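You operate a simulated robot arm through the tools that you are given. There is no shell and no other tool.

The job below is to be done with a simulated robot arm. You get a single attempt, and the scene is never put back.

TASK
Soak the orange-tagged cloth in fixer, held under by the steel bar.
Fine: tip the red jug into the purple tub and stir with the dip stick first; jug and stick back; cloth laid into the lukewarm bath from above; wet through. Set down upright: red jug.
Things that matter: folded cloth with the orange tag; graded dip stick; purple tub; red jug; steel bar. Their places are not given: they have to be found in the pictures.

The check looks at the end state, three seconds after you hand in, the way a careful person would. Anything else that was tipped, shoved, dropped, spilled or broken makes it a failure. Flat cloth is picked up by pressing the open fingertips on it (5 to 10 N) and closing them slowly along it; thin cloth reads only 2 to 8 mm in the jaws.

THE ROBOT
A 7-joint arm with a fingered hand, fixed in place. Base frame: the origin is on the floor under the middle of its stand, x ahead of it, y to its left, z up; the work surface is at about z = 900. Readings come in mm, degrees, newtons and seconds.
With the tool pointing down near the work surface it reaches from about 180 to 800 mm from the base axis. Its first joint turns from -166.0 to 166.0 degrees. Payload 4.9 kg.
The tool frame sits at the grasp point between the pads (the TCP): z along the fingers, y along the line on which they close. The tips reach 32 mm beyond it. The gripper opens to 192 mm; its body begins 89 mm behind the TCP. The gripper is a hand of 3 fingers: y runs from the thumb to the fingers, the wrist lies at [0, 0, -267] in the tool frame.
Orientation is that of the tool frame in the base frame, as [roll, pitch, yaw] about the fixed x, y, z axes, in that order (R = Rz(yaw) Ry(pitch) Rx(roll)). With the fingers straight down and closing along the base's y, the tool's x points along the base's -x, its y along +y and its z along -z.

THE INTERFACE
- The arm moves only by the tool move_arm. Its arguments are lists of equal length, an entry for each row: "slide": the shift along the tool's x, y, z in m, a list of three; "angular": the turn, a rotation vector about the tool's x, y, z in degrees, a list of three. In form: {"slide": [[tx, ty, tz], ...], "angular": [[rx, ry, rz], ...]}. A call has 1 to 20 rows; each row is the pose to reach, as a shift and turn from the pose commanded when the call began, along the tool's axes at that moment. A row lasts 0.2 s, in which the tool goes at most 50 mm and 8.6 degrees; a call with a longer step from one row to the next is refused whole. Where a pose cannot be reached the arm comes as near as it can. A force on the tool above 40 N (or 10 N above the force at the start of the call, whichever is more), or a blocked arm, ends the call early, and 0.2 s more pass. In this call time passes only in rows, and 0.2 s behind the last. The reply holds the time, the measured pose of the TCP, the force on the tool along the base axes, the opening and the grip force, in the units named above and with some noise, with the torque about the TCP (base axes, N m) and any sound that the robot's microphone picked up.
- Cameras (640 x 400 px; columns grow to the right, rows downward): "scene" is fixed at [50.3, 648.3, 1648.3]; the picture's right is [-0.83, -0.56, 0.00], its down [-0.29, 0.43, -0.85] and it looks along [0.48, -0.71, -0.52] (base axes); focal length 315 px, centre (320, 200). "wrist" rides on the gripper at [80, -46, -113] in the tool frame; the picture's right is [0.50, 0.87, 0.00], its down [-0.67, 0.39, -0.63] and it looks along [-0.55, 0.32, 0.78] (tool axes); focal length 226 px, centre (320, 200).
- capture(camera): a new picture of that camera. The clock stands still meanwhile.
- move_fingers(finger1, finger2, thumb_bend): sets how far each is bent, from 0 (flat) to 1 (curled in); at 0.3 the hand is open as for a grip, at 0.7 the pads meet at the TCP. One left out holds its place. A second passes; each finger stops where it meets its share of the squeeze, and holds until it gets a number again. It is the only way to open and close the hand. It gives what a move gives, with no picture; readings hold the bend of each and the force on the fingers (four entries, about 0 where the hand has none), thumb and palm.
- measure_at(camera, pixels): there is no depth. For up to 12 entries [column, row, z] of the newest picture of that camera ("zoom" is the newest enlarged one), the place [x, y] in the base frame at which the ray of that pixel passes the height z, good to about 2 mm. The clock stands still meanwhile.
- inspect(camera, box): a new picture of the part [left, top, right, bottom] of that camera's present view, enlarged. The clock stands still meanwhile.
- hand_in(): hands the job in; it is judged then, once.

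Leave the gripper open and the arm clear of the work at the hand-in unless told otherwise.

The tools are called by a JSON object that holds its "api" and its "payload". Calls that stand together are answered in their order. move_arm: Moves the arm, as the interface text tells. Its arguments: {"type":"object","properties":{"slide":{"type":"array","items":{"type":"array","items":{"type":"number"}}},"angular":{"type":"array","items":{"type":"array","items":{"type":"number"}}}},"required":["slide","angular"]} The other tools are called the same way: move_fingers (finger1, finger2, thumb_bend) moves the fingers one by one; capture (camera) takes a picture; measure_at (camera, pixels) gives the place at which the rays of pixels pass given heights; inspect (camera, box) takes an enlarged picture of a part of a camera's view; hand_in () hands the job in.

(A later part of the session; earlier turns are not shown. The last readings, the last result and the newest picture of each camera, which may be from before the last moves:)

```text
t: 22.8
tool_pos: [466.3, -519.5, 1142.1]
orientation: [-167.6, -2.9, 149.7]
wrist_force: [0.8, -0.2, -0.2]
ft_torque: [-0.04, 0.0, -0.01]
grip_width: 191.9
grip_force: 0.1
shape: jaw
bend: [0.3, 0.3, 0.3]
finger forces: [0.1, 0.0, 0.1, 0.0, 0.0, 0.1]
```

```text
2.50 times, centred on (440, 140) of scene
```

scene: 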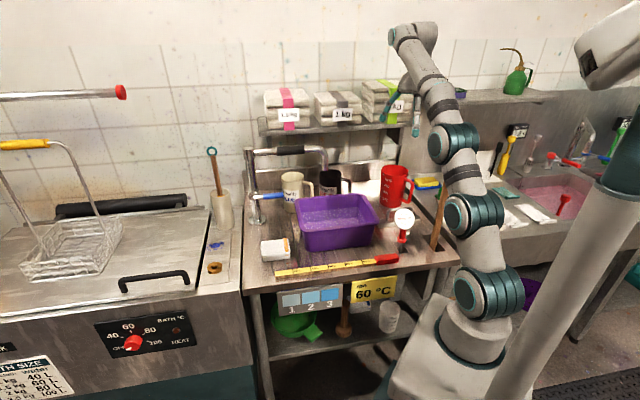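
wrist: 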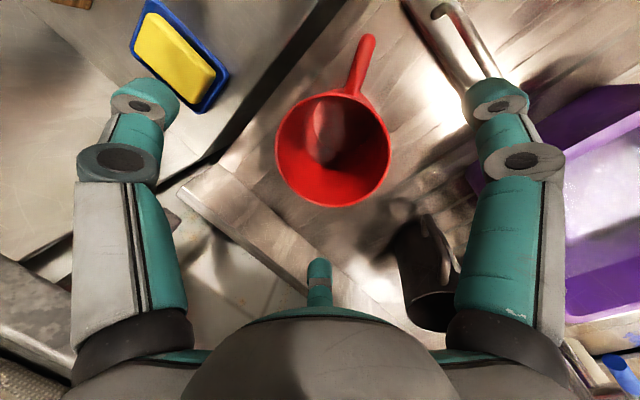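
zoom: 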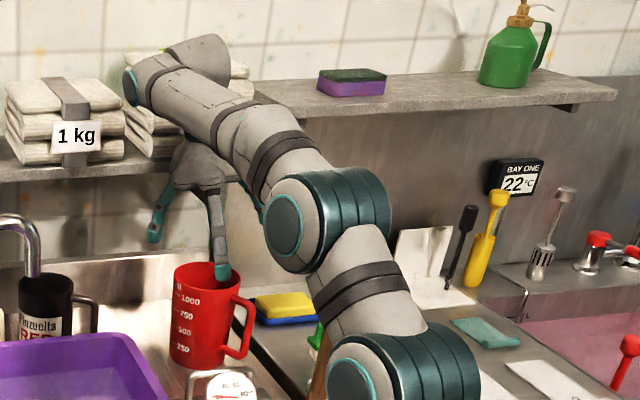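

The hand is centred over the jug: the rim at (333,148) lies between all three fingers. The pole isn't touched. I'll descend straight down to z ≈ 1028 around the jug.

{"api": "move_arm", "payload": {"slide": [[-0.0008, 0.0029, 0.0139], [-0.0015, 0.0057, 0.0279], [-0.0023, 0.0086, 0.0418], [-0.0031, 0.0115, 0.0558], [-0.0038, 0.0143, 0.0697], [-0.0046, 0.0172, 0.0836], [-0.0053, 0.02, 0.0976], [-0.0061, 0.0229, 0.1115]], "angular": [[0, 0, 0], [0, 0, 0], [0, 0, 0], [0, 0, 0], [0, 0, 0], [0, 0, 0], [0, 0, 0], [0, 0, 0]]}}

{"api": "capture", "payload": {"camera": "wrist"}}

{"api": "inspect", "payload": {"camera": "scene", "box": [340, 90, 540, 250]}}

```text
t: 24.6
tool_pos: [464.9, -522.3, 1025.5]
orientation: [-167.6, -2.9, 149.5]
wrist_force: [0.2, 0.1, 0.7]
ft_torque: [-0.02, -0.03, 0.01]
grip_width: 191.9
grip_force: 0.1
shape: jaw
bend: [0.3, 0.3, 0.3]
finger forces: [0.0, 0.0, 0.1, 0.0, 0.0, 0.0]
```

```text
taken
```

wrist: 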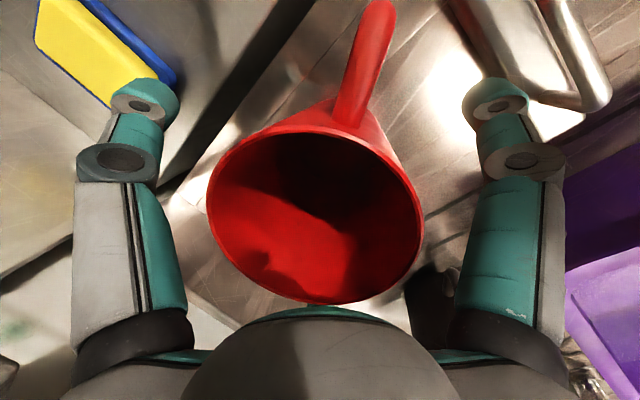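

```text
2.50 times, centred on (440, 170) of scene
```

zoom: 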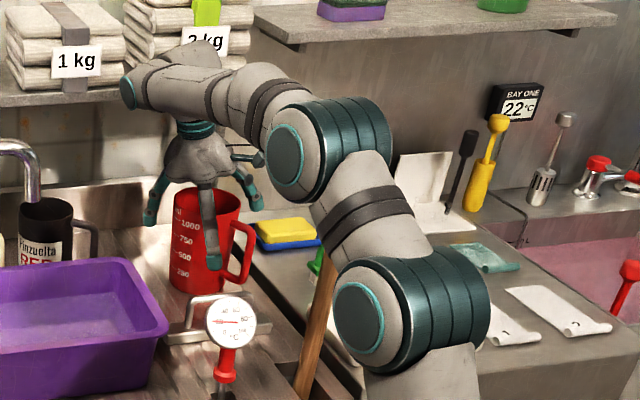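

The jug sits in the middle of the open hand, with the handle between the thumb and one finger. I'll close gently first to find contact evenly.

{"api": "move_fingers", "payload": {"finger1": 0.44, "finger2": 0.44, "thumb_bend": 0.44}}

```text
t: 25.6
tool_pos: [466.4, -522.7, 1025.0]
orientation: [-167.6, -2.9, 149.6]
wrist_force: [-1.2, -0.4, -0.7]
ft_torque: [0.0, -0.01, -0.02]
grip_width: 110.6
grip_force: 0.1
shape: fingers
bend: [0.44, 0.44, 0.44]
finger forces: [0.0, 0.0, 0.0, 0.1, 0.0, 0.0]
```

There's still no contact at 110.6 mm, so I'll close a little more.

{"api": "move_fingers", "payload": {"finger1": 0.47, "finger2": 0.47, "thumb_bend": 0.47}}

{"api": "capture", "payload": {"camera": "wrist"}}

```text
t: 26.6
tool_pos: [465.9, -522.5, 1026.0]
orientation: [-167.6, -2.9, 149.6]
wrist_force: [1.4, -0.4, 0.5]
ft_torque: [0.01, -0.04, -0.03]
grip_width: 98.3
grip_force: 0.8
shape: fingers
bend: [0.47, 0.46, 0.47]
finger forces: [0.0, 0.8, 0.0, 0.0, 0.7, 0.0]
```

```text
taken
```

wrist: 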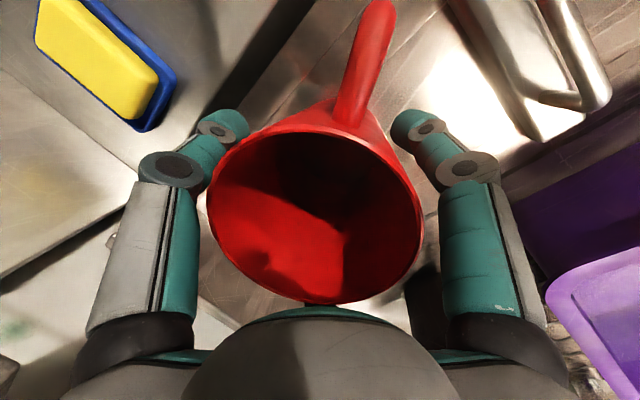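

Contact is starting on finger 2 and the thumb (0.7–0.8 N). I'll close for a firm hold.

{"api": "move_fingers", "payload": {"finger1": 0.6, "finger2": 0.6, "thumb_bend": 0.6}}

{"api": "capture", "payload": {"camera": "wrist"}}

```text
t: 27.6
tool_pos: [465.2, -523.9, 1027.5]
orientation: [-167.6, -2.7, 149.6]
wrist_force: [-2.6, -4.9, 12.6]
ft_torque: [0.25, -0.14, 0.0]
grip_width: 85.1
grip_force: 20.8
shape: fingers
bend: [0.48, 0.47, 0.54]
finger forces: [11.2, 11.7, 0.0, 0.0, 19.7, 0.1]
```

```text
taken
```

wrist: 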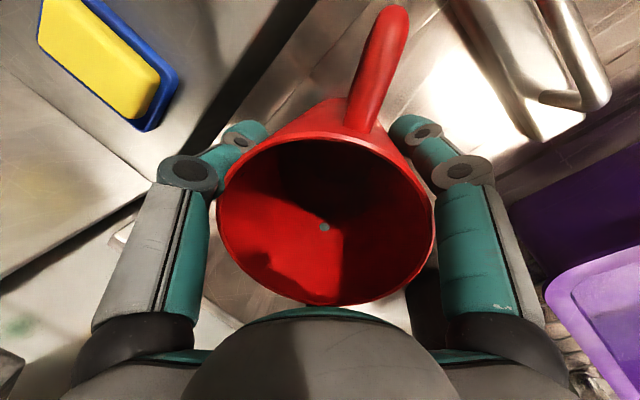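

The hold is firm: thumb 20 N, fingers 11 N each. The jug shifted a few mm in the hand. I'll lift straight up 30 mm slowly and check the load.

{"api": "move_arm", "payload": {"slide": [[0.0002, -0.0006, -0.0029], [0.0005, -0.0018, -0.0088], [0.0009, -0.0036, -0.0176], [0.0016, -0.006, -0.0293]], "angular": [[0, 0, 0], [0, 0, 0], [0, 0, 0], [0, 0, 0]]}}

{"api": "capture", "payload": {"camera": "wrist"}}

{"api": "inspect", "payload": {"camera": "scene", "box": [340, 110, 500, 250]}}

```text
t: 28.6
tool_pos: [465.4, -520.8, 1055.2]
orientation: [-167.8, -2.9, 149.6]
wrist_force: [-0.1, 0.3, -6.9]
ft_torque: [-0.05, -0.07, 0.0]
grip_width: 84.3
grip_force: 18.9
shape: fingers
bend: [0.49, 0.47, 0.54]
finger forces: [11.0, 12.1, 0.0, 0.0, 14.1, 0.0]
```

```text
taken
```

wrist: 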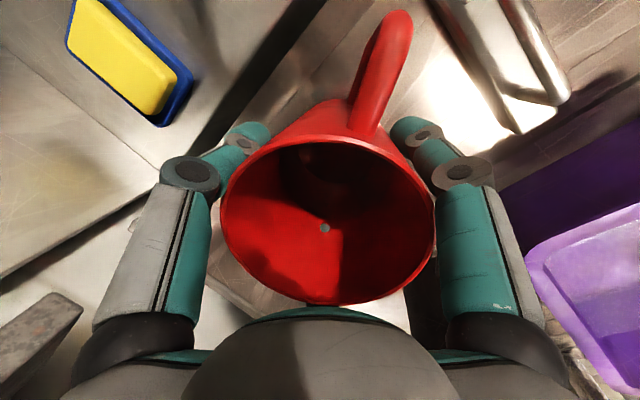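

```text
2.86 times, centred on (420, 180) of scene
```

zoom: 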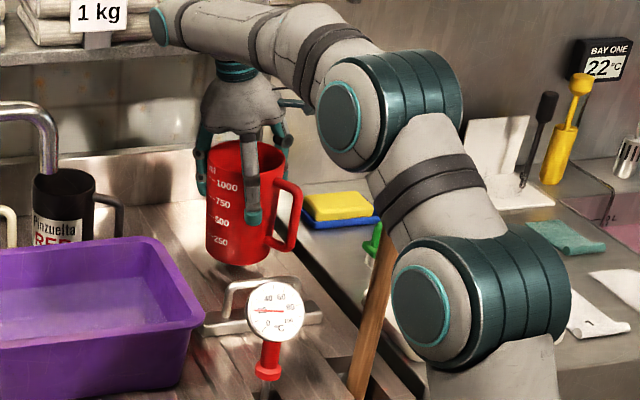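

The jug hangs upright and weighs about 7 N with its liquid. I'll carry it inward and up, away from the shelf, then over the tub's edge to the pour start near (583,-146,1215). On the way it turns 90° about the vertical and stays upright.

{"api": "move_arm", "payload": {"slide": [[0.0173, 0.0037, -0.0324], [0.0348, 0.0074, -0.0646], [0.0521, 0.0111, -0.097], [0.0601, 0.031, -0.112], [0.0682, 0.051, -0.127], [0.0762, 0.0709, -0.142], [0.0842, 0.0908, -0.157], [0.0923, 0.1108, -0.172], [0.1003, 0.1307, -0.187], [0.0998, 0.1571, -0.1927], [0.0992, 0.1835, -0.1985], [0.0987, 0.2098, -0.2042], [0.0981, 0.2362, -0.2099], [0.0976, 0.2626, -0.2156], [0.097, 0.289, -0.2214], [0.0965, 0.3153, -0.2271], [0.0959, 0.3417, -0.2328]], "angular": [[0, 0, 0], [0, 0, 0], [-0.304, 1.266, 5.857], [-0.607, 2.532, 11.71], [-0.911, 3.798, 17.57], [-1.214, 5.064, 23.43], [-1.518, 6.33, 29.28], [-1.822, 7.596, 35.14], [-2.125, 8.862, 40.99], [-2.429, 10.13, 46.85], [-2.732, 11.39, 52.71], [-3.036, 12.66, 58.56], [-3.34, 13.93, 64.42], [-3.643, 15.19, 70.27], [-3.947, 16.46, 76.13], [-4.25, 17.72, 81.99], [-4.554, 18.99, 87.84]]}}

{"api": "capture", "payload": {"camera": "scene"}}

{"api": "capture", "payload": {"camera": "wrist"}}

```text
t: 32.1
tool_pos: [582.6, -145.5, 1216.6]
orientation: [-167.9, -2.7, 59.5]
wrist_force: [-0.2, 0.4, -6.7]
ft_torque: [-0.08, 0.08, -0.01]
grip_width: 84.0
grip_force: 17.9
shape: fingers
bend: [0.49, 0.47, 0.54]
finger forces: [10.7, 11.8, 0.0, 0.1, 13.4, 0.0]
```

```text
taken
```

scene: 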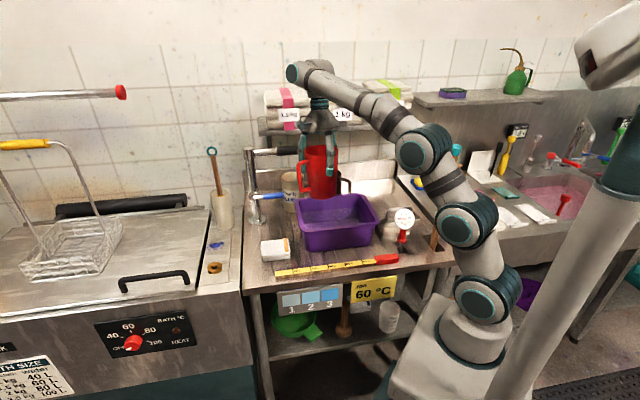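

```text
taken
```

wrist: 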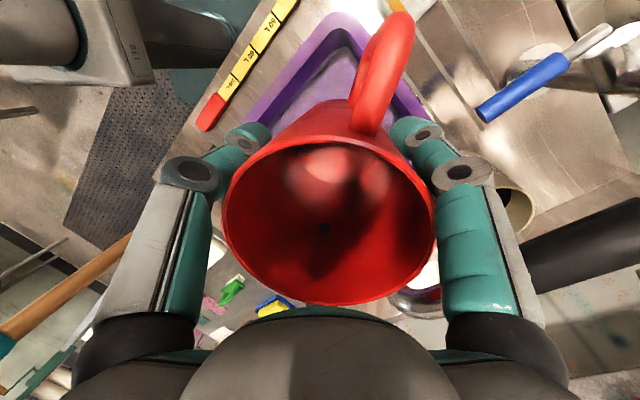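

I'm at the pour start with the hold steady. I'll zoom in on the jug and spout to check clearances.

{"api": "inspect", "payload": {"camera": "scene", "box": [240, 100, 420, 260]}}

```text
2.50 times, centred on (330, 180) of scene
```

zoom: 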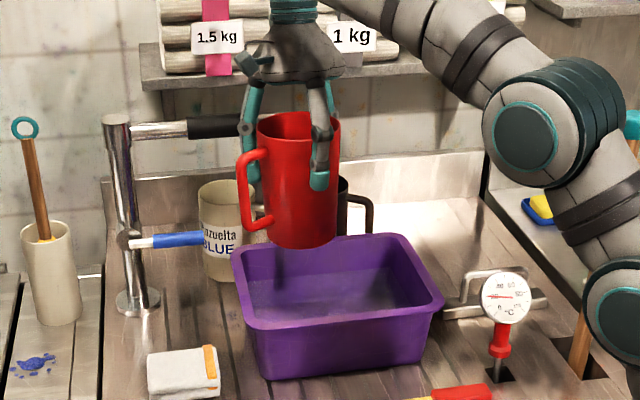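

The jug is upright, clear of the spout, and in front of it. I'll tilt it to 50°, which should be just before liquid leaves, keeping the lip over the tub, and then look.

{"api": "move_arm", "payload": {"slide": [[0.0032, 0.0032, 0.0057], [0.0053, 0.006, 0.0119], [0.0065, 0.0081, 0.0179], [0.0063, 0.0107, 0.0288], [0.005, 0.0125, 0.0396], [0.0034, 0.0136, 0.048], [0.0019, 0.0141, 0.0538]], "angular": [[-3.935, 6.77, -1.641], [-7.87, 13.54, -3.282], [-11.81, 20.31, -4.922], [-15.74, 27.08, -6.563], [-19.68, 33.85, -8.204], [-22.63, 38.93, -9.435], [-24.6, 42.31, -10.255]]}}

{"api": "inspect", "payload": {"camera": "scene", "box": [240, 100, 420, 260]}}

{"api": "capture", "payload": {"camera": "wrist"}}

```text
t: 33.8
tool_pos: [589.0, -143.0, 1161.4]
orientation: [160.4, -44.3, 73.5]
wrist_force: [-1.2, -0.4, -5.8]
ft_torque: [-0.17, 0.27, 0.0]
grip_width: 79.2
grip_force: 17.2
shape: fingers
bend: [0.5, 0.46, 0.55]
finger forces: [8.1, 13.0, 0.0, 0.1, 13.0, 0.1]
```

```text
2.50 times, centred on (330, 180) of scene
```

zoom: 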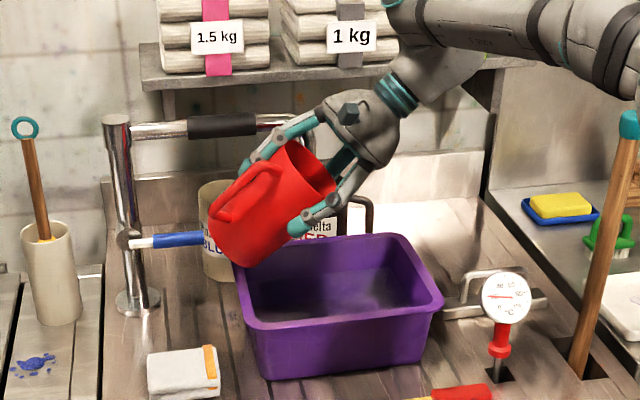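

```text
taken
```

wrist: 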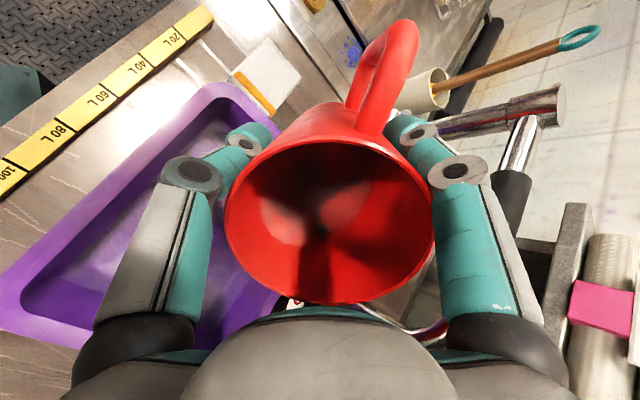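

The lip sits over the tub and the jug's hold is steady; the pour hasn't clearly begun. I'll tilt on slowly from 50° to 77° at 1.5° per row, keeping the lip in place.

{"api": "move_arm", "payload": {"slide": [[-0.0009, -0.0005, 0.0003], [-0.0019, -0.001, 0.0005], [-0.003, -0.0015, 0.0006], [-0.004, -0.0021, 0.0008], [-0.0044, -0.0024, 0.0003], [-0.0047, -0.0028, -0.0003], [-0.0052, -0.0032, -0.0008], [-0.0057, -0.0036, -0.0014], [-0.0062, -0.0041, -0.0019], [-0.0068, -0.0046, -0.0025], [-0.0074, -0.0051, -0.0031], [-0.008, -0.0056, -0.0037], [-0.0087, -0.0061, -0.0043], [-0.0094, -0.0067, -0.005], [-0.0101, -0.0072, -0.0056], [-0.0109, -0.0078, -0.0062], [-0.0113, -0.0083, -0.0072], [-0.0118, -0.0088, -0.0081]], "angular": [[-0.738, 1.269, -0.308], [-1.476, 2.539, -0.615], [-2.214, 3.808, -0.923], [-2.951, 5.077, -1.231], [-3.689, 6.347, -1.538], [-4.427, 7.616, -1.846], [-5.165, 8.885, -2.154], [-5.903, 10.154, -2.461], [-6.641, 11.424, -2.769], [-7.379, 12.693, -3.077], [-8.116, 13.962, -3.384], [-8.854, 15.232, -3.692], [-9.592, 16.501, -4.0], [-10.33, 17.77, -4.307], [-11.068, 19.04, -4.615], [-11.806, 20.309, -4.922], [-12.543, 21.578, -5.23], [-13.281, 22.847, -5.538]]}}

{"api": "inspect", "payload": {"camera": "scene", "box": [240, 100, 420, 260]}}

{"api": "capture", "payload": {"camera": "wrist"}}

```text
t: 37.5
tool_pos: [572.3, -150.8, 1155.2]
orientation: [123.1, -59.0, 103.3]
wrist_force: [-0.5, 0.0, -5.0]
ft_torque: [-0.16, 0.22, -0.03]
grip_width: 78.4
grip_force: 17.3
shape: fingers
bend: [0.5, 0.46, 0.55]
finger forces: [8.3, 13.0, 0.0, 0.1, 12.9, 0.1]
```

```text
2.50 times, centred on (330, 180) of scene
```

zoom: 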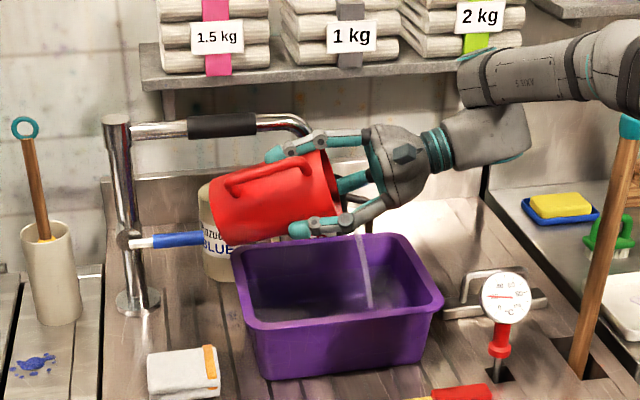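

```text
taken
```

wrist: 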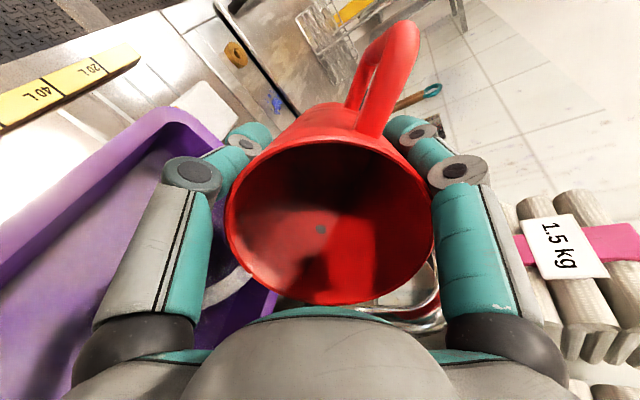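

A clean stream is falling inside the tub at about (365,300) in the zoom. I'll continue slowly from 77° to 104° to empty the jug.

{"api": "move_arm", "payload": {"slide": [[-0.0001, -0.0004, -0.0013], [-0.0001, -0.0007, -0.0025], [-0.0003, -0.0011, -0.0037], [-0.0005, -0.0015, -0.0049], [-0.0007, -0.0019, -0.0062], [-0.0009, -0.0024, -0.0075], [-0.0008, -0.0026, -0.0088], [-0.0006, -0.0029, -0.0102], [-0.0006, -0.0032, -0.0117], [-0.0005, -0.0035, -0.0132], [0, -0.0036, -0.0148], [0.0004, -0.0038, -0.0164], [0.0008, -0.004, -0.018], [0.0011, -0.0041, -0.0197], [0.0014, -0.0043, -0.0213], [0.0017, -0.0046, -0.0229], [0.0019, -0.0048, -0.0246], [0.0021, -0.0051, -0.0263], [0.0021, -0.0051, -0.0263], [0.0021, -0.0051, -0.0263]], "angular": [[-0.738, 1.269, -0.308], [-1.476, 2.539, -0.615], [-2.214, 3.808, -0.923], [-2.951, 5.077, -1.231], [-3.689, 6.347, -1.538], [-4.427, 7.616, -1.846], [-5.165, 8.885, -2.154], [-5.903, 10.154, -2.461], [-6.641, 11.424, -2.769], [-7.379, 12.693, -3.077], [-8.116, 13.962, -3.384], [-8.854, 15.232, -3.692], [-9.592, 16.501, -4.0], [-10.33, 17.77, -4.307], [-11.068, 19.04, -4.615], [-11.806, 20.309, -4.922], [-12.543, 21.578, -5.23], [-13.281, 22.847, -5.538], [-13.281, 22.847, -5.538], [-13.281, 22.847, -5.538]]}}

{"api": "inspect", "payload": {"camera": "scene", "box": [240, 100, 420, 260]}}

{"api": "capture", "payload": {"camera": "wrist"}}

```text
t: 41.8
tool_pos: [549.9, -162.4, 1162.5]
orientation: [71.5, -56.3, 147.6]
wrist_force: [0.1, -0.2, -1.0]
ft_torque: [-0.05, 0.03, 0.02]
grip_width: 78.5
grip_force: 17.0
shape: fingers
bend: [0.5, 0.46, 0.55]
finger forces: [9.6, 12.0, 0.0, 0.0, 11.7, 0.0]
```

```text
2.50 times, centred on (330, 180) of scene
```

zoom: 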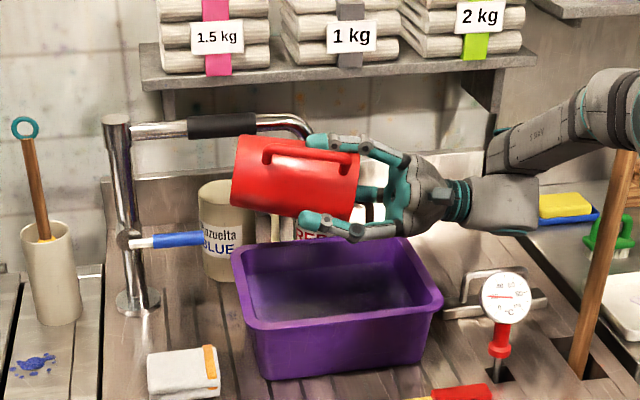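

```text
taken
```

wrist: 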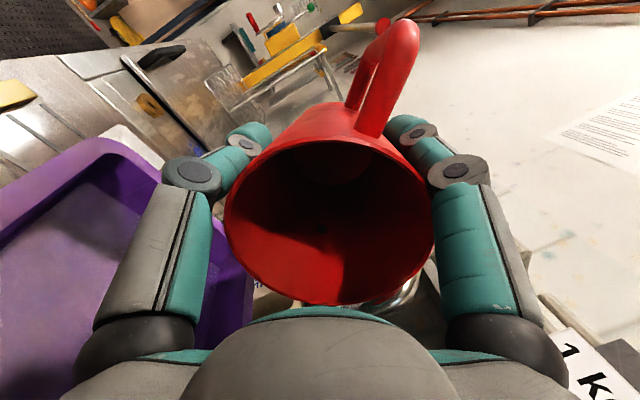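

The load has dropped from 6.9 N to 1.0 N, so the jug is practically empty. I'll hold still 2 s for the last drops.

{"api": "move_arm", "payload": {"slide": [[0, 0, 0], [0, 0, 0], [0, 0, 0], [0, 0, 0], [0, 0, 0], [0, 0, 0], [0, 0, 0], [0, 0, 0], [0, 0, 0], [0, 0, 0]], "angular": [[0, 0, 0], [0, 0, 0], [0, 0, 0], [0, 0, 0], [0, 0, 0], [0, 0, 0], [0, 0, 0], [0, 0, 0], [0, 0, 0], [0, 0, 0]]}}

{"api": "inspect", "payload": {"camera": "wrist", "box": [210, 80, 450, 310]}}

```text
t: 44.0
tool_pos: [551.6, -163.1, 1162.8]
orientation: [71.5, -56.4, 147.7]
wrist_force: [0.6, -0.2, -0.7]
ft_torque: [-0.01, 0.09, 0.04]
grip_width: 78.3
grip_force: 16.5
shape: fingers
bend: [0.5, 0.46, 0.55]
finger forces: [9.4, 12.0, 0.0, 0.1, 11.8, 0.0]
```

```text
1.74 times, centred on (330, 195) of wrist
```

zoom: 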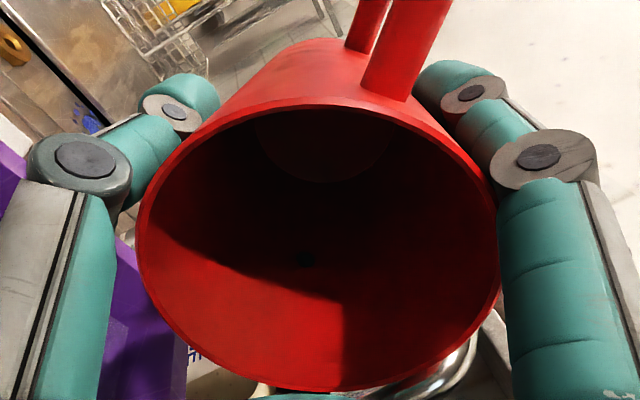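

The jug is empty. I'll bring it back upright along the same way, to (583,-146,1216).

{"api": "move_arm", "payload": {"slide": [[0.0025, 0.0022, 0.0032], [0.005, 0.0045, 0.0064], [0.0075, 0.0067, 0.0096], [0.01, 0.0089, 0.0128], [0.0125, 0.0111, 0.016], [0.015, 0.0134, 0.0192], [0.0175, 0.0156, 0.0224], [0.0199, 0.0178, 0.0256], [0.0224, 0.0201, 0.0288], [0.0249, 0.0223, 0.032], [0.0274, 0.0245, 0.0352], [0.0299, 0.0267, 0.0384], [0.0324, 0.029, 0.0416], [0.0349, 0.0312, 0.0448]], "angular": [[3.654, -6.286, 1.524], [7.308, -12.572, 3.047], [10.962, -18.858, 4.571], [14.617, -25.144, 6.094], [18.271, -31.43, 7.618], [21.925, -37.717, 9.142], [25.579, -44.003, 10.665], [29.233, -50.289, 12.189], [32.887, -56.575, 13.712], [36.542, -62.861, 15.236], [40.196, -69.147, 16.76], [43.85, -75.433, 18.283], [47.504, -81.719, 19.807], [51.158, -88.005, 21.33]]}}

{"api": "inspect", "payload": {"camera": "scene", "box": [240, 100, 420, 260]}}

```text
t: 47.0
tool_pos: [583.0, -145.2, 1216.7]
orientation: [-167.7, -2.6, 59.6]
wrist_force: [-0.1, 0.4, -1.4]
ft_torque: [0.02, 0.0, 0.02]
grip_width: 78.3
grip_force: 15.8
shape: fingers
bend: [0.5, 0.46, 0.55]
finger forces: [9.8, 11.3, 0.1, 0.0, 11.0, 0.1]
```

```text
2.50 times, centred on (330, 180) of scene
```

zoom: 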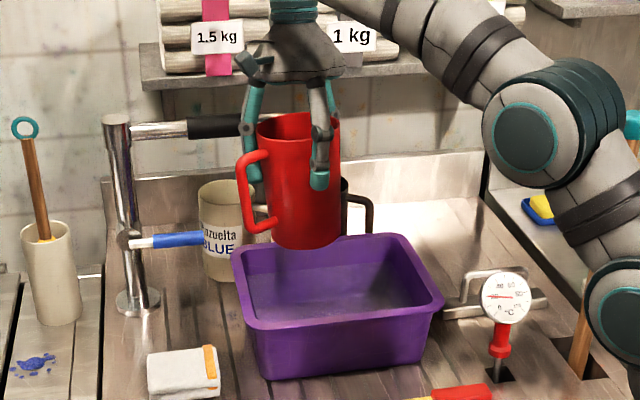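

It's upright again, with only a few degrees of lean in the grip; it should settle flat when set down. I'll carry it back the same way, turning 90° back, to just above its old place at (463,-524,1060).

{"api": "move_arm", "payload": {"slide": [[-0.0271, -0.0007, -0.0012], [-0.0541, -0.0014, -0.0023], [-0.0812, -0.0021, -0.0035], [-0.1083, -0.0028, -0.0047], [-0.1353, -0.0034, -0.0058], [-0.1624, -0.0041, -0.007], [-0.1894, -0.0048, -0.0081], [-0.2165, -0.0055, -0.0093], [-0.2443, 0.0058, 0.0005], [-0.272, 0.0171, 0.0102], [-0.2998, 0.0285, 0.02], [-0.3275, 0.0398, 0.0297], [-0.3553, 0.0511, 0.0395], [-0.365, 0.067, 0.0571], [-0.3747, 0.0828, 0.0748], [-0.3844, 0.0987, 0.0924], [-0.3941, 0.1145, 0.11]], "angular": [[0.283, -1.256, -5.86], [0.565, -2.513, -11.72], [0.848, -3.769, -17.58], [1.13, -5.026, -23.44], [1.413, -6.282, -29.3], [1.696, -7.538, -35.16], [1.978, -8.795, -41.02], [2.261, -10.051, -46.88], [2.543, -11.308, -52.74], [2.826, -12.564, -58.6], [3.109, -13.82, -64.46], [3.391, -15.077, -70.32], [3.674, -16.333, -76.18], [3.956, -17.59, -82.04], [4.239, -18.846, -87.9], [4.239, -18.846, -87.9], [4.239, -18.846, -87.9]]}}

{"api": "inspect", "payload": {"camera": "scene", "box": [340, 110, 500, 250]}}

{"api": "capture", "payload": {"camera": "wrist"}}

```text
t: 50.5
tool_pos: [464.0, -524.4, 1064.5]
orientation: [-167.9, -2.6, 149.7]
wrist_force: [0.8, -0.2, -1.2]
ft_torque: [0.06, 0.01, -0.03]
grip_width: 78.2
grip_force: 15.7
shape: fingers
bend: [0.5, 0.46, 0.55]
finger forces: [9.7, 11.1, 0.1, 0.1, 11.0, 0.1]
```

```text
2.86 times, centred on (420, 180) of scene
```

zoom: 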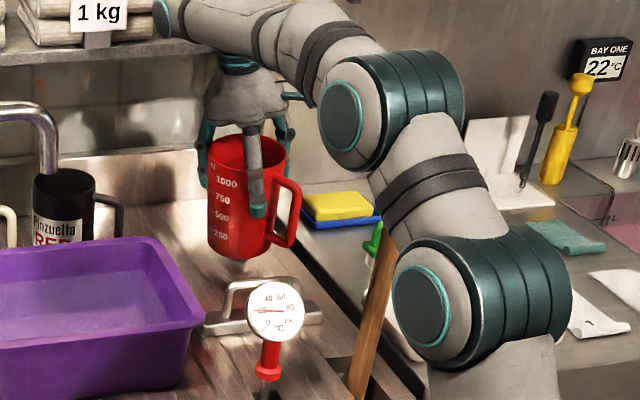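

```text
taken
```

wrist: 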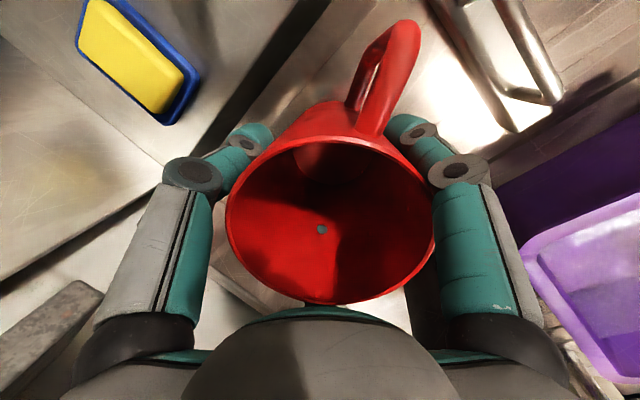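

The jug is above its place, about upright. I'll lower it slowly 31 mm and read the force for touch-down.

{"api": "move_arm", "payload": {"slide": [[-0.0003, 0.0015, 0.0068], [-0.0006, 0.0029, 0.0137], [-0.0009, 0.0042, 0.0195], [-0.0011, 0.005, 0.0234], [-0.0013, 0.0057, 0.0264], [-0.0014, 0.0061, 0.0283], [-0.0014, 0.0065, 0.0303]], "angular": [[0, 0, 0], [0, 0, 0], [0, 0, 0], [0, 0, 0], [0, 0, 0], [0, 0, 0], [0, 0, 0]]}}

```text
t: 52.1
tool_pos: [463.1, -524.2, 1034.1]
orientation: [-168.0, -2.7, 149.8]
wrist_force: [0.7, 0.1, -2.4]
ft_torque: [-0.01, 0.02, -0.02]
grip_width: 78.2
grip_force: 15.8
shape: fingers
bend: [0.5, 0.46, 0.55]
finger forces: [9.7, 11.0, 0.0, 0.1, 10.9, 0.0]
```

No touch yet (−2.4 N, still hanging). I'll lower a few mm more in small steps.

{"api": "move_arm", "payload": {"slide": [[-0.0001, 0.0004, 0.002], [-0.0002, 0.0008, 0.0039], [-0.0003, 0.0012, 0.0059]], "angular": [[0, 0, 0], [0, 0, 0], [0, 0, 0]]}}

{"api": "inspect", "payload": {"camera": "scene", "box": [360, 140, 440, 230]}}

```text
t: 53.0
tool_pos: [464.2, -524.6, 1030.1]
orientation: [-167.7, -2.4, 149.7]
wrist_force: [-1.3, -4.6, 15.8]
ft_torque: [0.0, -0.01, -0.01]
grip_width: 77.7
grip_force: 16.9
shape: fingers
bend: [0.5, 0.46, 0.54]
finger forces: [8.2, 11.3, 0.0, 0.1, 15.3, 0.1]
```

```text
4.44 times, centred on (400, 185) of scene
```

zoom: 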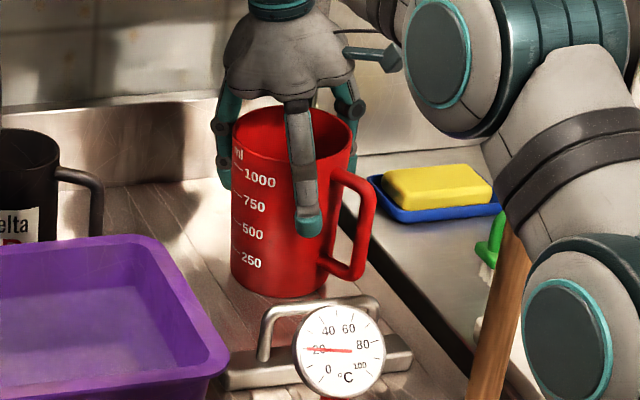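

The jug stands on the bench with 15.8 N pushing up. I'll open the fingers gently.

{"api": "move_fingers", "payload": {"finger1": 0.44, "finger2": 0.43, "thumb_bend": 0.46}}

{"api": "move_fingers", "payload": {"finger1": 0.3, "finger2": 0.3, "thumb_bend": 0.3}}

{"api": "inspect", "payload": {"camera": "scene", "box": [360, 140, 440, 230]}}

{"api": "capture", "payload": {"camera": "wrist"}}

```text
t: 54.0
tool_pos: [464.6, -523.7, 1027.6]
orientation: [-168.0, -2.7, 149.8]
wrist_force: [-0.2, -0.1, 0.2]
ft_torque: [-0.01, 0.01, -0.01]
grip_width: 105.2
grip_force: 0.0
shape: fingers
bend: [0.44, 0.43, 0.46]
finger forces: [0.1, 0.1, 0.0, 0.0, 0.1, 0.0]
```

```text
t: 55.0
tool_pos: [464.7, -525.1, 1026.9]
orientation: [-167.8, -2.6, 149.6]
wrist_force: [-0.4, -0.1, 0.3]
ft_torque: [-0.02, -0.01, -0.03]
grip_width: 167.7
grip_force: 0.1
shape: fingers
bend: [0.3, 0.3, 0.3]
finger forces: [0.0, 0.0, 0.1, 0.1, 0.0, 0.1]
```

```text
4.44 times, centred on (400, 185) of scene
```

zoom: 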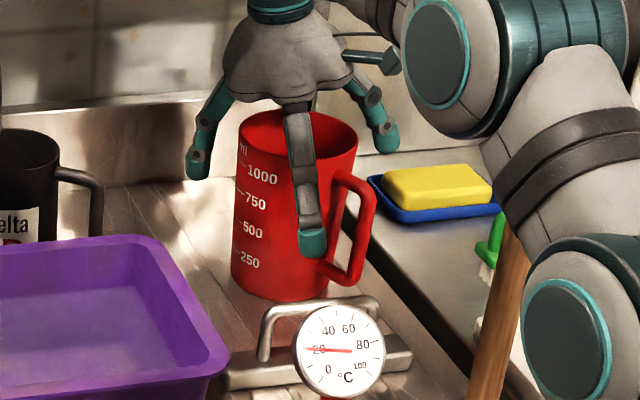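

```text
taken
```

wrist: 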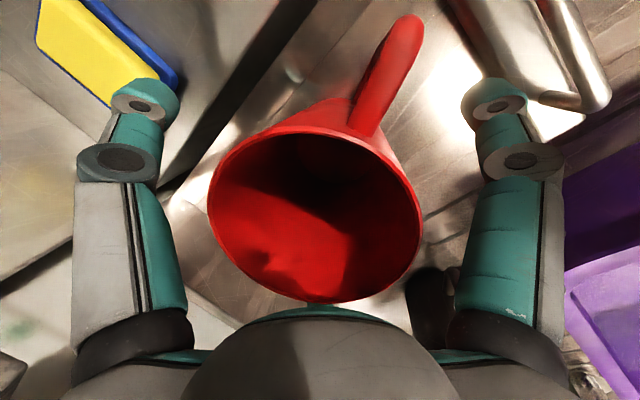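

The jug stands upright and released. I notice a small light spot on the bench at wrist (293,72), so I'll zoom in on it.

{"api": "inspect", "payload": {"camera": "wrist", "box": [240, 30, 360, 110]}}

{"api": "measure_at", "payload": {"camera": "wrist", "pixels": [[293, 72, 900]]}}

```text
5.00 times, centred on (300, 70) of wrist
```

zoom: 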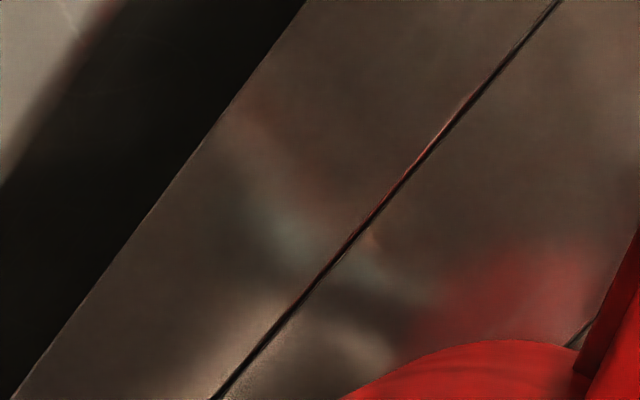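

```text
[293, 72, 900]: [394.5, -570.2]
```

That's only a reflection of the hand, so no spill. I'll rise straight up to z 1140 around the jug, then draw back from under the shelf side.

{"api": "move_arm", "payload": {"slide": [[0.0009, -0.004, -0.0184], [0.0017, -0.0079, -0.0368], [0.0026, -0.0118, -0.0552], [0.0034, -0.0158, -0.0736], [0.0043, -0.0198, -0.092], [0.0051, -0.0237, -0.1104], [0.0208, -0.0195, -0.1105], [0.0366, -0.0154, -0.1106], [0.0523, -0.0112, -0.1106], [0.068, -0.007, -0.1107]], "angular": [[0, 0, 0], [0, 0, 0], [0, 0, 0], [0, 0, 0], [0, 0, 0], [0, 0, 0], [0, 0, 0], [0, 0, 0], [0, 0, 0], [0, 0, 0]]}}

{"api": "capture", "payload": {"camera": "wrist"}}

{"api": "capture", "payload": {"camera": "scene"}}

```text
t: 57.1
tool_pos: [417.8, -477.7, 1139.6]
orientation: [-168.0, -2.8, 149.8]
wrist_force: [-0.4, 0.1, -0.5]
ft_torque: [-0.05, -0.01, -0.01]
grip_width: 167.7
grip_force: 0.1
shape: fingers
bend: [0.3, 0.3, 0.3]
finger forces: [0.0, 0.1, 0.1, 0.0, 0.0, 0.0]
```

```text
taken
```

wrist: 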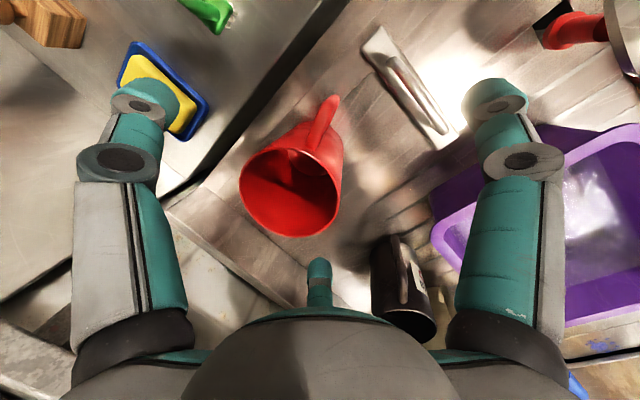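

```text
taken
```

scene: 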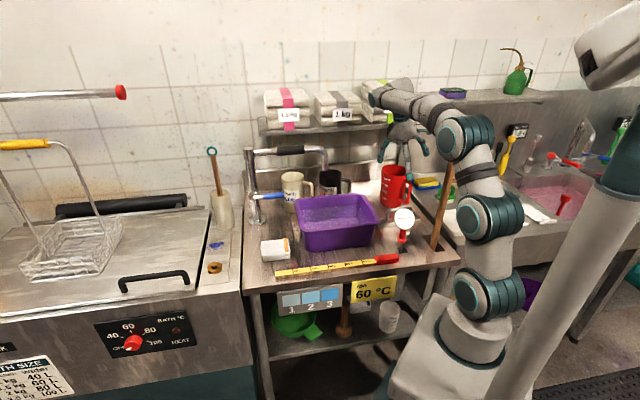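

The jug is back and upright in its old place, rim centre at the same pixels as before. Next is the dip stick. I'll zoom in on it in the scene.

{"api": "inspect", "payload": {"camera": "scene", "box": [255, 225, 415, 290]}}

{"api": "inspect", "payload": {"camera": "scene", "box": [350, 235, 420, 280]}}

```text
4.00 times, centred on (335, 258) of scene
```

zoom: 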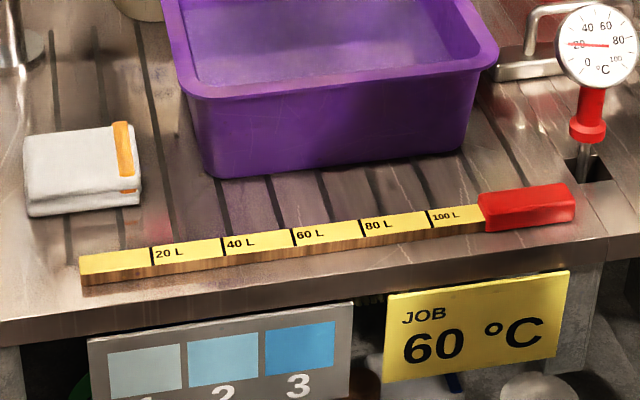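

```text
8.89 times, centred on (385, 258) of scene
```

zoom: 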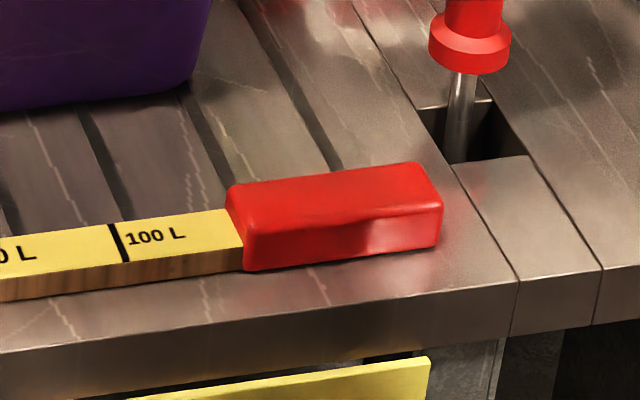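

{"api": "measure_at", "payload": {"camera": "scene", "pixels": [[376.6, 265.9, 900], [398.5, 263.1, 900], [376.9, 261.9, 920], [376.9, 261.9, 925], [374.9, 256.5, 920], [396.2, 254.1, 920], [374.9, 256.5, 925], [396.2, 254.1, 925], [275.5, 279.5, 900], [275, 273, 910], [316.5, 267, 910], [361.5, 263, 910]]}}

```text
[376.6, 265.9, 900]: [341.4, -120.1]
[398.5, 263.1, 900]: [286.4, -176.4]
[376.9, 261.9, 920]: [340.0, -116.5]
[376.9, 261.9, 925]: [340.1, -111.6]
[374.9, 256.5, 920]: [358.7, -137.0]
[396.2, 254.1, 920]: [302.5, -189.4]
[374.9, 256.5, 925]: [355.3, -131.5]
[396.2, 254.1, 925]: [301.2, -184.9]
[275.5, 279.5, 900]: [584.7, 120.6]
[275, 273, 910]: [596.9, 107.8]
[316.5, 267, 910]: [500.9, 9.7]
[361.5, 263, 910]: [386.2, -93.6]
```

The stick lies parallel to the bench front. Its red handle spans about 78–157 mm along the bench direction, 23 mm wide, with its top at z ≈ 918. First I'll rise to z 1300 and straighten the hand from its lean.

{"api": "move_arm", "payload": {"slide": [[0.0009, -0.0042, -0.0195], [0.0018, -0.0084, -0.0391], [0.0027, -0.0126, -0.0586], [0.0036, -0.0168, -0.0782], [0.0046, -0.0209, -0.0977], [0.0055, -0.0251, -0.1172], [0.0064, -0.0293, -0.1368], [0.0073, -0.0335, -0.1563]], "angular": [[-1.449, -0.389, 0], [-2.898, -0.777, 0], [-4.347, -1.166, 0], [-5.796, -1.554, 0], [-7.245, -1.943, 0], [-8.694, -2.331, 0], [-10.143, -2.72, 0], [-11.592, -3.108, 0]]}}

{"api": "move_fingers", "payload": {"finger1": 0.62, "finger2": 0.62, "thumb_bend": 0.62}}

{"api": "inspect", "payload": {"camera": "scene", "box": [360, 60, 480, 160]}}

{"api": "capture", "payload": {"camera": "wrist"}}

```text
t: 59.0
tool_pos: [417.3, -477.6, 1299.9]
orientation: [-179.7, 0.4, 150.1]
wrist_force: [0.1, 0.1, 0.4]
ft_torque: [-0.03, -0.01, 0.01]
grip_width: 167.6
grip_force: 0.0
shape: fingers
bend: [0.3, 0.3, 0.3]
finger forces: [0.0, 0.0, 0.1, 0.0, 0.0, 0.0]
```

```text
t: 60.0
tool_pos: [417.7, -479.2, 1299.7]
orientation: [-179.5, 0.4, 150.1]
wrist_force: [-0.4, -0.3, 0.4]
ft_torque: [-0.01, -0.03, 0.0]
grip_width: 34.2
grip_force: 0.1
shape: fingers
bend: [0.62, 0.62, 0.62]
finger forces: [0.0, 0.0, 0.0, 0.0, 0.0, 0.1]
```

```text
4.00 times, centred on (420, 110) of scene
```

zoom: 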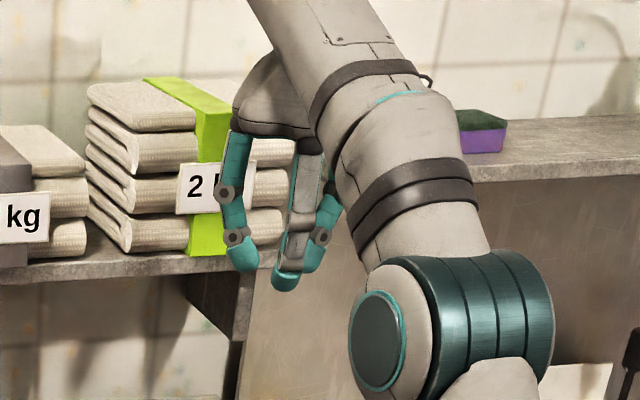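

```text
taken
```

wrist: 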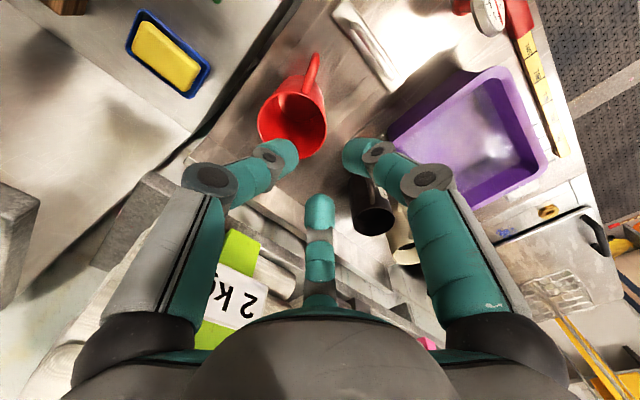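

The closed tips converge evenly and reach about 32 mm below the grasp point, so I know the hand's shape now. I'll pre-set the fingers to a narrow opening and move above the stick's handle at (334,-143) with yaw 45°, the closing line across the stick.

{"api": "move_fingers", "payload": {"finger1": 0.53, "finger2": 0.53, "thumb_bend": 0.53}}

{"api": "move_arm", "payload": {"slide": [[0.0184, 0.0191, 0], [0.0368, 0.0382, 0], [0.0552, 0.0574, 0], [0.0737, 0.0765, 0], [0.0921, 0.0956, 0], [0.1105, 0.1147, 0], [0.1289, 0.1339, 0], [0.1473, 0.153, 0], [0.1657, 0.1721, 0], [0.1842, 0.1912, 0.03], [0.2026, 0.2104, 0.06], [0.221, 0.2295, 0.09], [0.2394, 0.2486, 0.12]], "angular": [[0, 0, 8.08], [0, 0, 16.15], [0, 0, 24.23], [0, 0, 32.31], [0, 0, 40.38], [0, 0, 48.46], [0, 0, 56.54], [0, 0, 64.62], [0, 0, 72.69], [0, 0, 80.77], [0, 0, 88.85], [0, 0, 96.92], [0, 0, 105]]}}

{"api": "capture", "payload": {"camera": "wrist"}}

{"api": "capture", "payload": {"camera": "scene"}}

```text
t: 61.0
tool_pos: [417.7, -477.3, 1299.9]
orientation: [-179.4, 0.3, 149.9]
wrist_force: [-0.4, 0.6, -0.2]
ft_torque: [-0.01, 0.01, 0.01]
grip_width: 70.8
grip_force: 0.0
shape: fingers
bend: [0.53, 0.53, 0.53]
finger forces: [0.2, 0.1, 0.1, 0.1, 0.0, 0.0]
```

```text
t: 63.8
tool_pos: [335.9, -142.0, 1175.6]
orientation: [179.5, 0.3, 45.0]
wrist_force: [0.6, 0.3, -0.5]
ft_torque: [0.03, -0.01, -0.02]
grip_width: 70.9
grip_force: 0.2
shape: fingers
bend: [0.53, 0.53, 0.53]
finger forces: [0.0, 0.1, 0.1, 0.1, 0.0, 0.0]
```

```text
taken
```

wrist: 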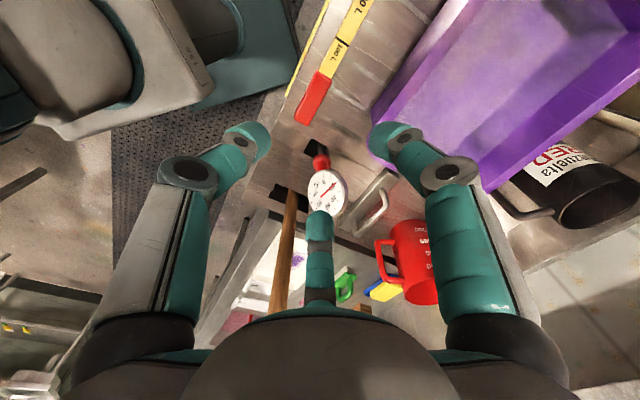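

```text
taken
```

scene: 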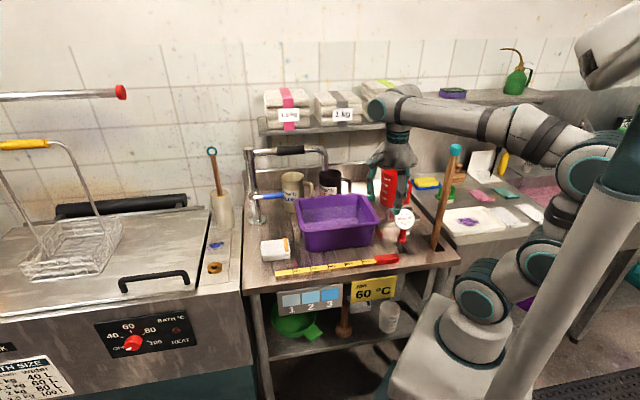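

The handle is in the wrist view at about (313,97), between the fingers. I'll zoom in and measure it from here.

{"api": "inspect", "payload": {"camera": "wrist", "box": [270, 40, 370, 140]}}

```text
4.00 times, centred on (320, 90) of wrist
```

zoom: 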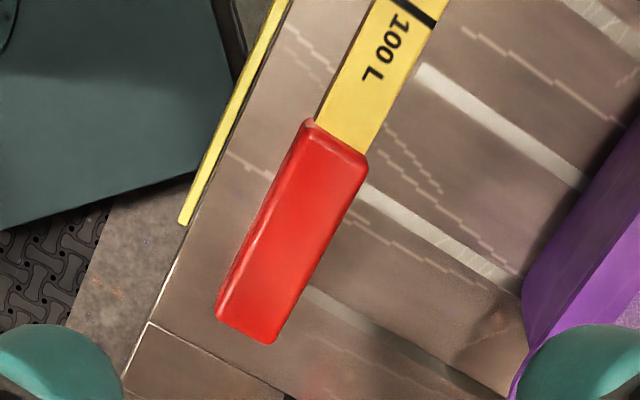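

{"api": "measure_at", "payload": {"camera": "zoom", "pixels": [[312, 127, 918], [366, 163, 918], [274, 340, 918], [224, 315, 918], [294, 236, 918], [340, 145, 918], [249, 328, 918], [330, 110, 910], [375, 140, 910]]}}

```text
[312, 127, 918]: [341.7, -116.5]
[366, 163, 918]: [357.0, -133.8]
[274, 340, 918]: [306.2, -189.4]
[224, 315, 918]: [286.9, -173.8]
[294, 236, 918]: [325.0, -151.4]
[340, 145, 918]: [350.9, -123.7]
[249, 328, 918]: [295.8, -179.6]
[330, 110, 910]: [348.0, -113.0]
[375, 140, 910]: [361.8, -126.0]
```

The handle's mid-line is at v ≈ 336. I'll descend straight over it to z 942, tips about 10 mm above the bench.

{"api": "move_arm", "payload": {"slide": [[-0.0003, -0.0003, 0.0292], [-0.0005, -0.0005, 0.0584], [-0.0008, -0.0008, 0.0876], [-0.0011, -0.001, 0.1168], [-0.0013, -0.0013, 0.146], [-0.0016, -0.0015, 0.1752], [-0.0018, -0.0018, 0.2044], [-0.0021, -0.002, 0.2336]], "angular": [[0, 0, 0], [0, 0, 0], [0, 0, 0], [0, 0, 0], [0, 0, 0], [0, 0, 0], [0, 0, 0], [0, 0, 0]]}}

{"api": "capture", "payload": {"camera": "wrist"}}

{"api": "inspect", "payload": {"camera": "scene", "box": [330, 180, 450, 290]}}

```text
t: 65.5
tool_pos: [332.5, -146.6, 942.9]
orientation: [179.5, 0.4, 45.0]
wrist_force: [0.3, -0.1, -0.5]
ft_torque: [-0.03, 0.01, -0.03]
grip_width: 71.0
grip_force: 0.1
shape: fingers
bend: [0.53, 0.53, 0.53]
finger forces: [0.1, 0.0, 0.0, 0.0, 0.1, 0.0]
```

```text
taken
```

wrist: 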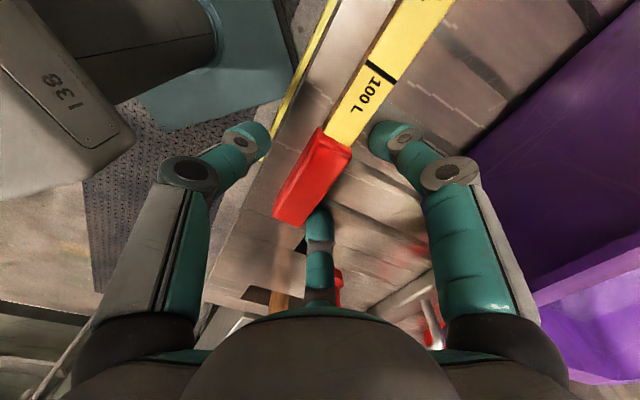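

```text
3.64 times, centred on (390, 235) of scene
```

zoom: 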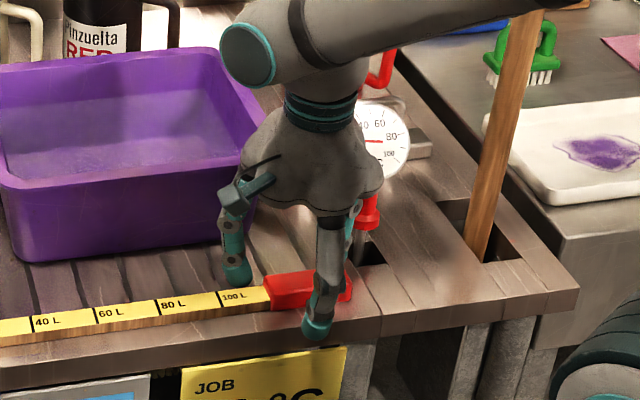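

The handle lies between the thumb and the two fingers. I'll go down the last 6 mm, watching the force.

{"api": "move_arm", "payload": {"slide": [[0, -0.001, 0.003], [0, -0.002, 0.006]], "angular": [[0, 0, 0], [0, 0, 0]]}}

{"api": "move_fingers", "payload": {"finger1": 0.6, "finger2": 0.6, "thumb_bend": 0.6}}

{"api": "move_fingers", "payload": {"finger1": 0.64, "finger2": 0.64, "thumb_bend": 0.64}}

{"api": "capture", "payload": {"camera": "wrist"}}

```text
t: 66.2
tool_pos: [333.8, -146.8, 941.6]
orientation: [179.0, 0.0, 45.1]
wrist_force: [-0.7, -1.2, 38.3]
ft_torque: [-0.61, -0.66, -0.03]
grip_width: 69.8
grip_force: 19.8
shape: fingers
bend: [0.53, 0.53, 0.53]
finger forces: [20.3, 18.4, 0.0, 0.0, 0.0, 0.1]
```

```text
t: 67.2
tool_pos: [334.8, -147.0, 941.0]
orientation: [179.0, 0.0, 45.0]
wrist_force: [10.6, 2.8, 43.6]
ft_torque: [0.82, -2.53, -0.06]
grip_width: 54.5
grip_force: 22.1
shape: fingers
bend: [0.53, 0.6, 0.6]
finger forces: [43.9, 0.2, 0.0, 0.0, 0.0, 0.0]
```

```text
t: 68.2
tool_pos: [334.2, -146.8, 941.6]
orientation: [179.1, 0.1, 45.0]
wrist_force: [10.7, 2.7, 42.3]
ft_torque: [0.82, -2.44, -0.08]
grip_width: 51.2
grip_force: 23.4
shape: fingers
bend: [0.52, 0.62, 0.63]
finger forces: [41.9, 2.8, 0.0, 0.0, 2.9, 0.1]
```

```text
taken
```

wrist: 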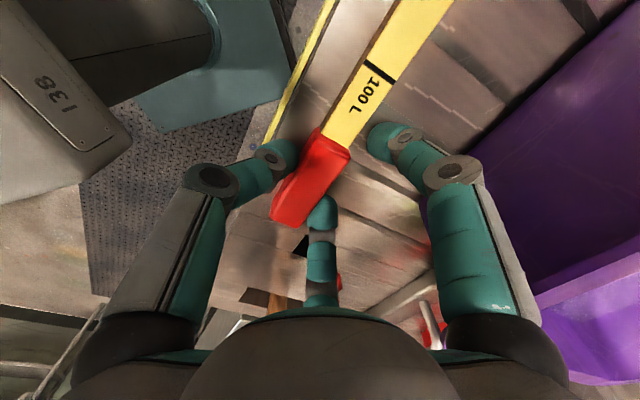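

The two finger tips met the bench already at z ≈ 942 (38 N), since the tips reach a bit lower at this bend. I'll raise 10 mm, free the fingers, and re-close.

{"api": "move_arm", "payload": {"slide": [[0, 0, -0.005], [0, 0, -0.01]], "angular": [[0, 0, 0], [0, 0, 0]]}}

{"api": "move_fingers", "payload": {"finger1": 0.55, "finger2": 0.55, "thumb_bend": 0.55}}

{"api": "capture", "payload": {"camera": "wrist"}}

```text
t: 68.8
tool_pos: [327.8, -145.3, 944.5]
orientation: [-180.0, 0.6, 45.0]
wrist_force: [0.3, 0.9, -0.6]
ft_torque: [0.02, -0.01, 0.05]
grip_width: 38.6
grip_force: 3.3
shape: fingers
bend: [0.59, 0.62, 0.63]
finger forces: [1.0, 2.5, 0.0, 0.0, 3.4, 0.0]
```

```text
t: 69.8
tool_pos: [330.0, -145.9, 947.6]
orientation: [179.5, 0.2, 45.0]
wrist_force: [0.0, -0.1, 0.1]
ft_torque: [0.01, 0.0, 0.02]
grip_width: 62.4
grip_force: 0.1
shape: fingers
bend: [0.55, 0.55, 0.55]
finger forces: [0.0, 0.0, 0.0, 0.0, 0.0, 0.0]
```

```text
taken
```

wrist: 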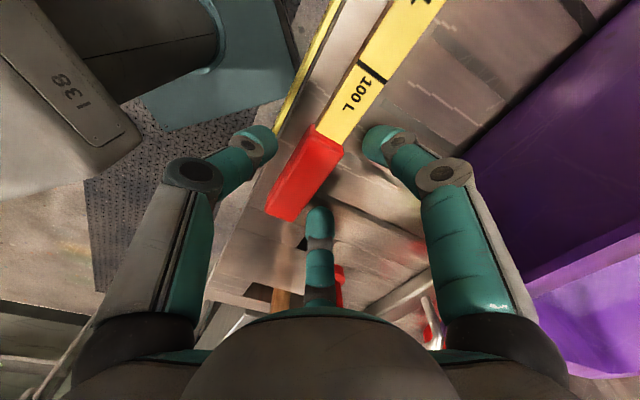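

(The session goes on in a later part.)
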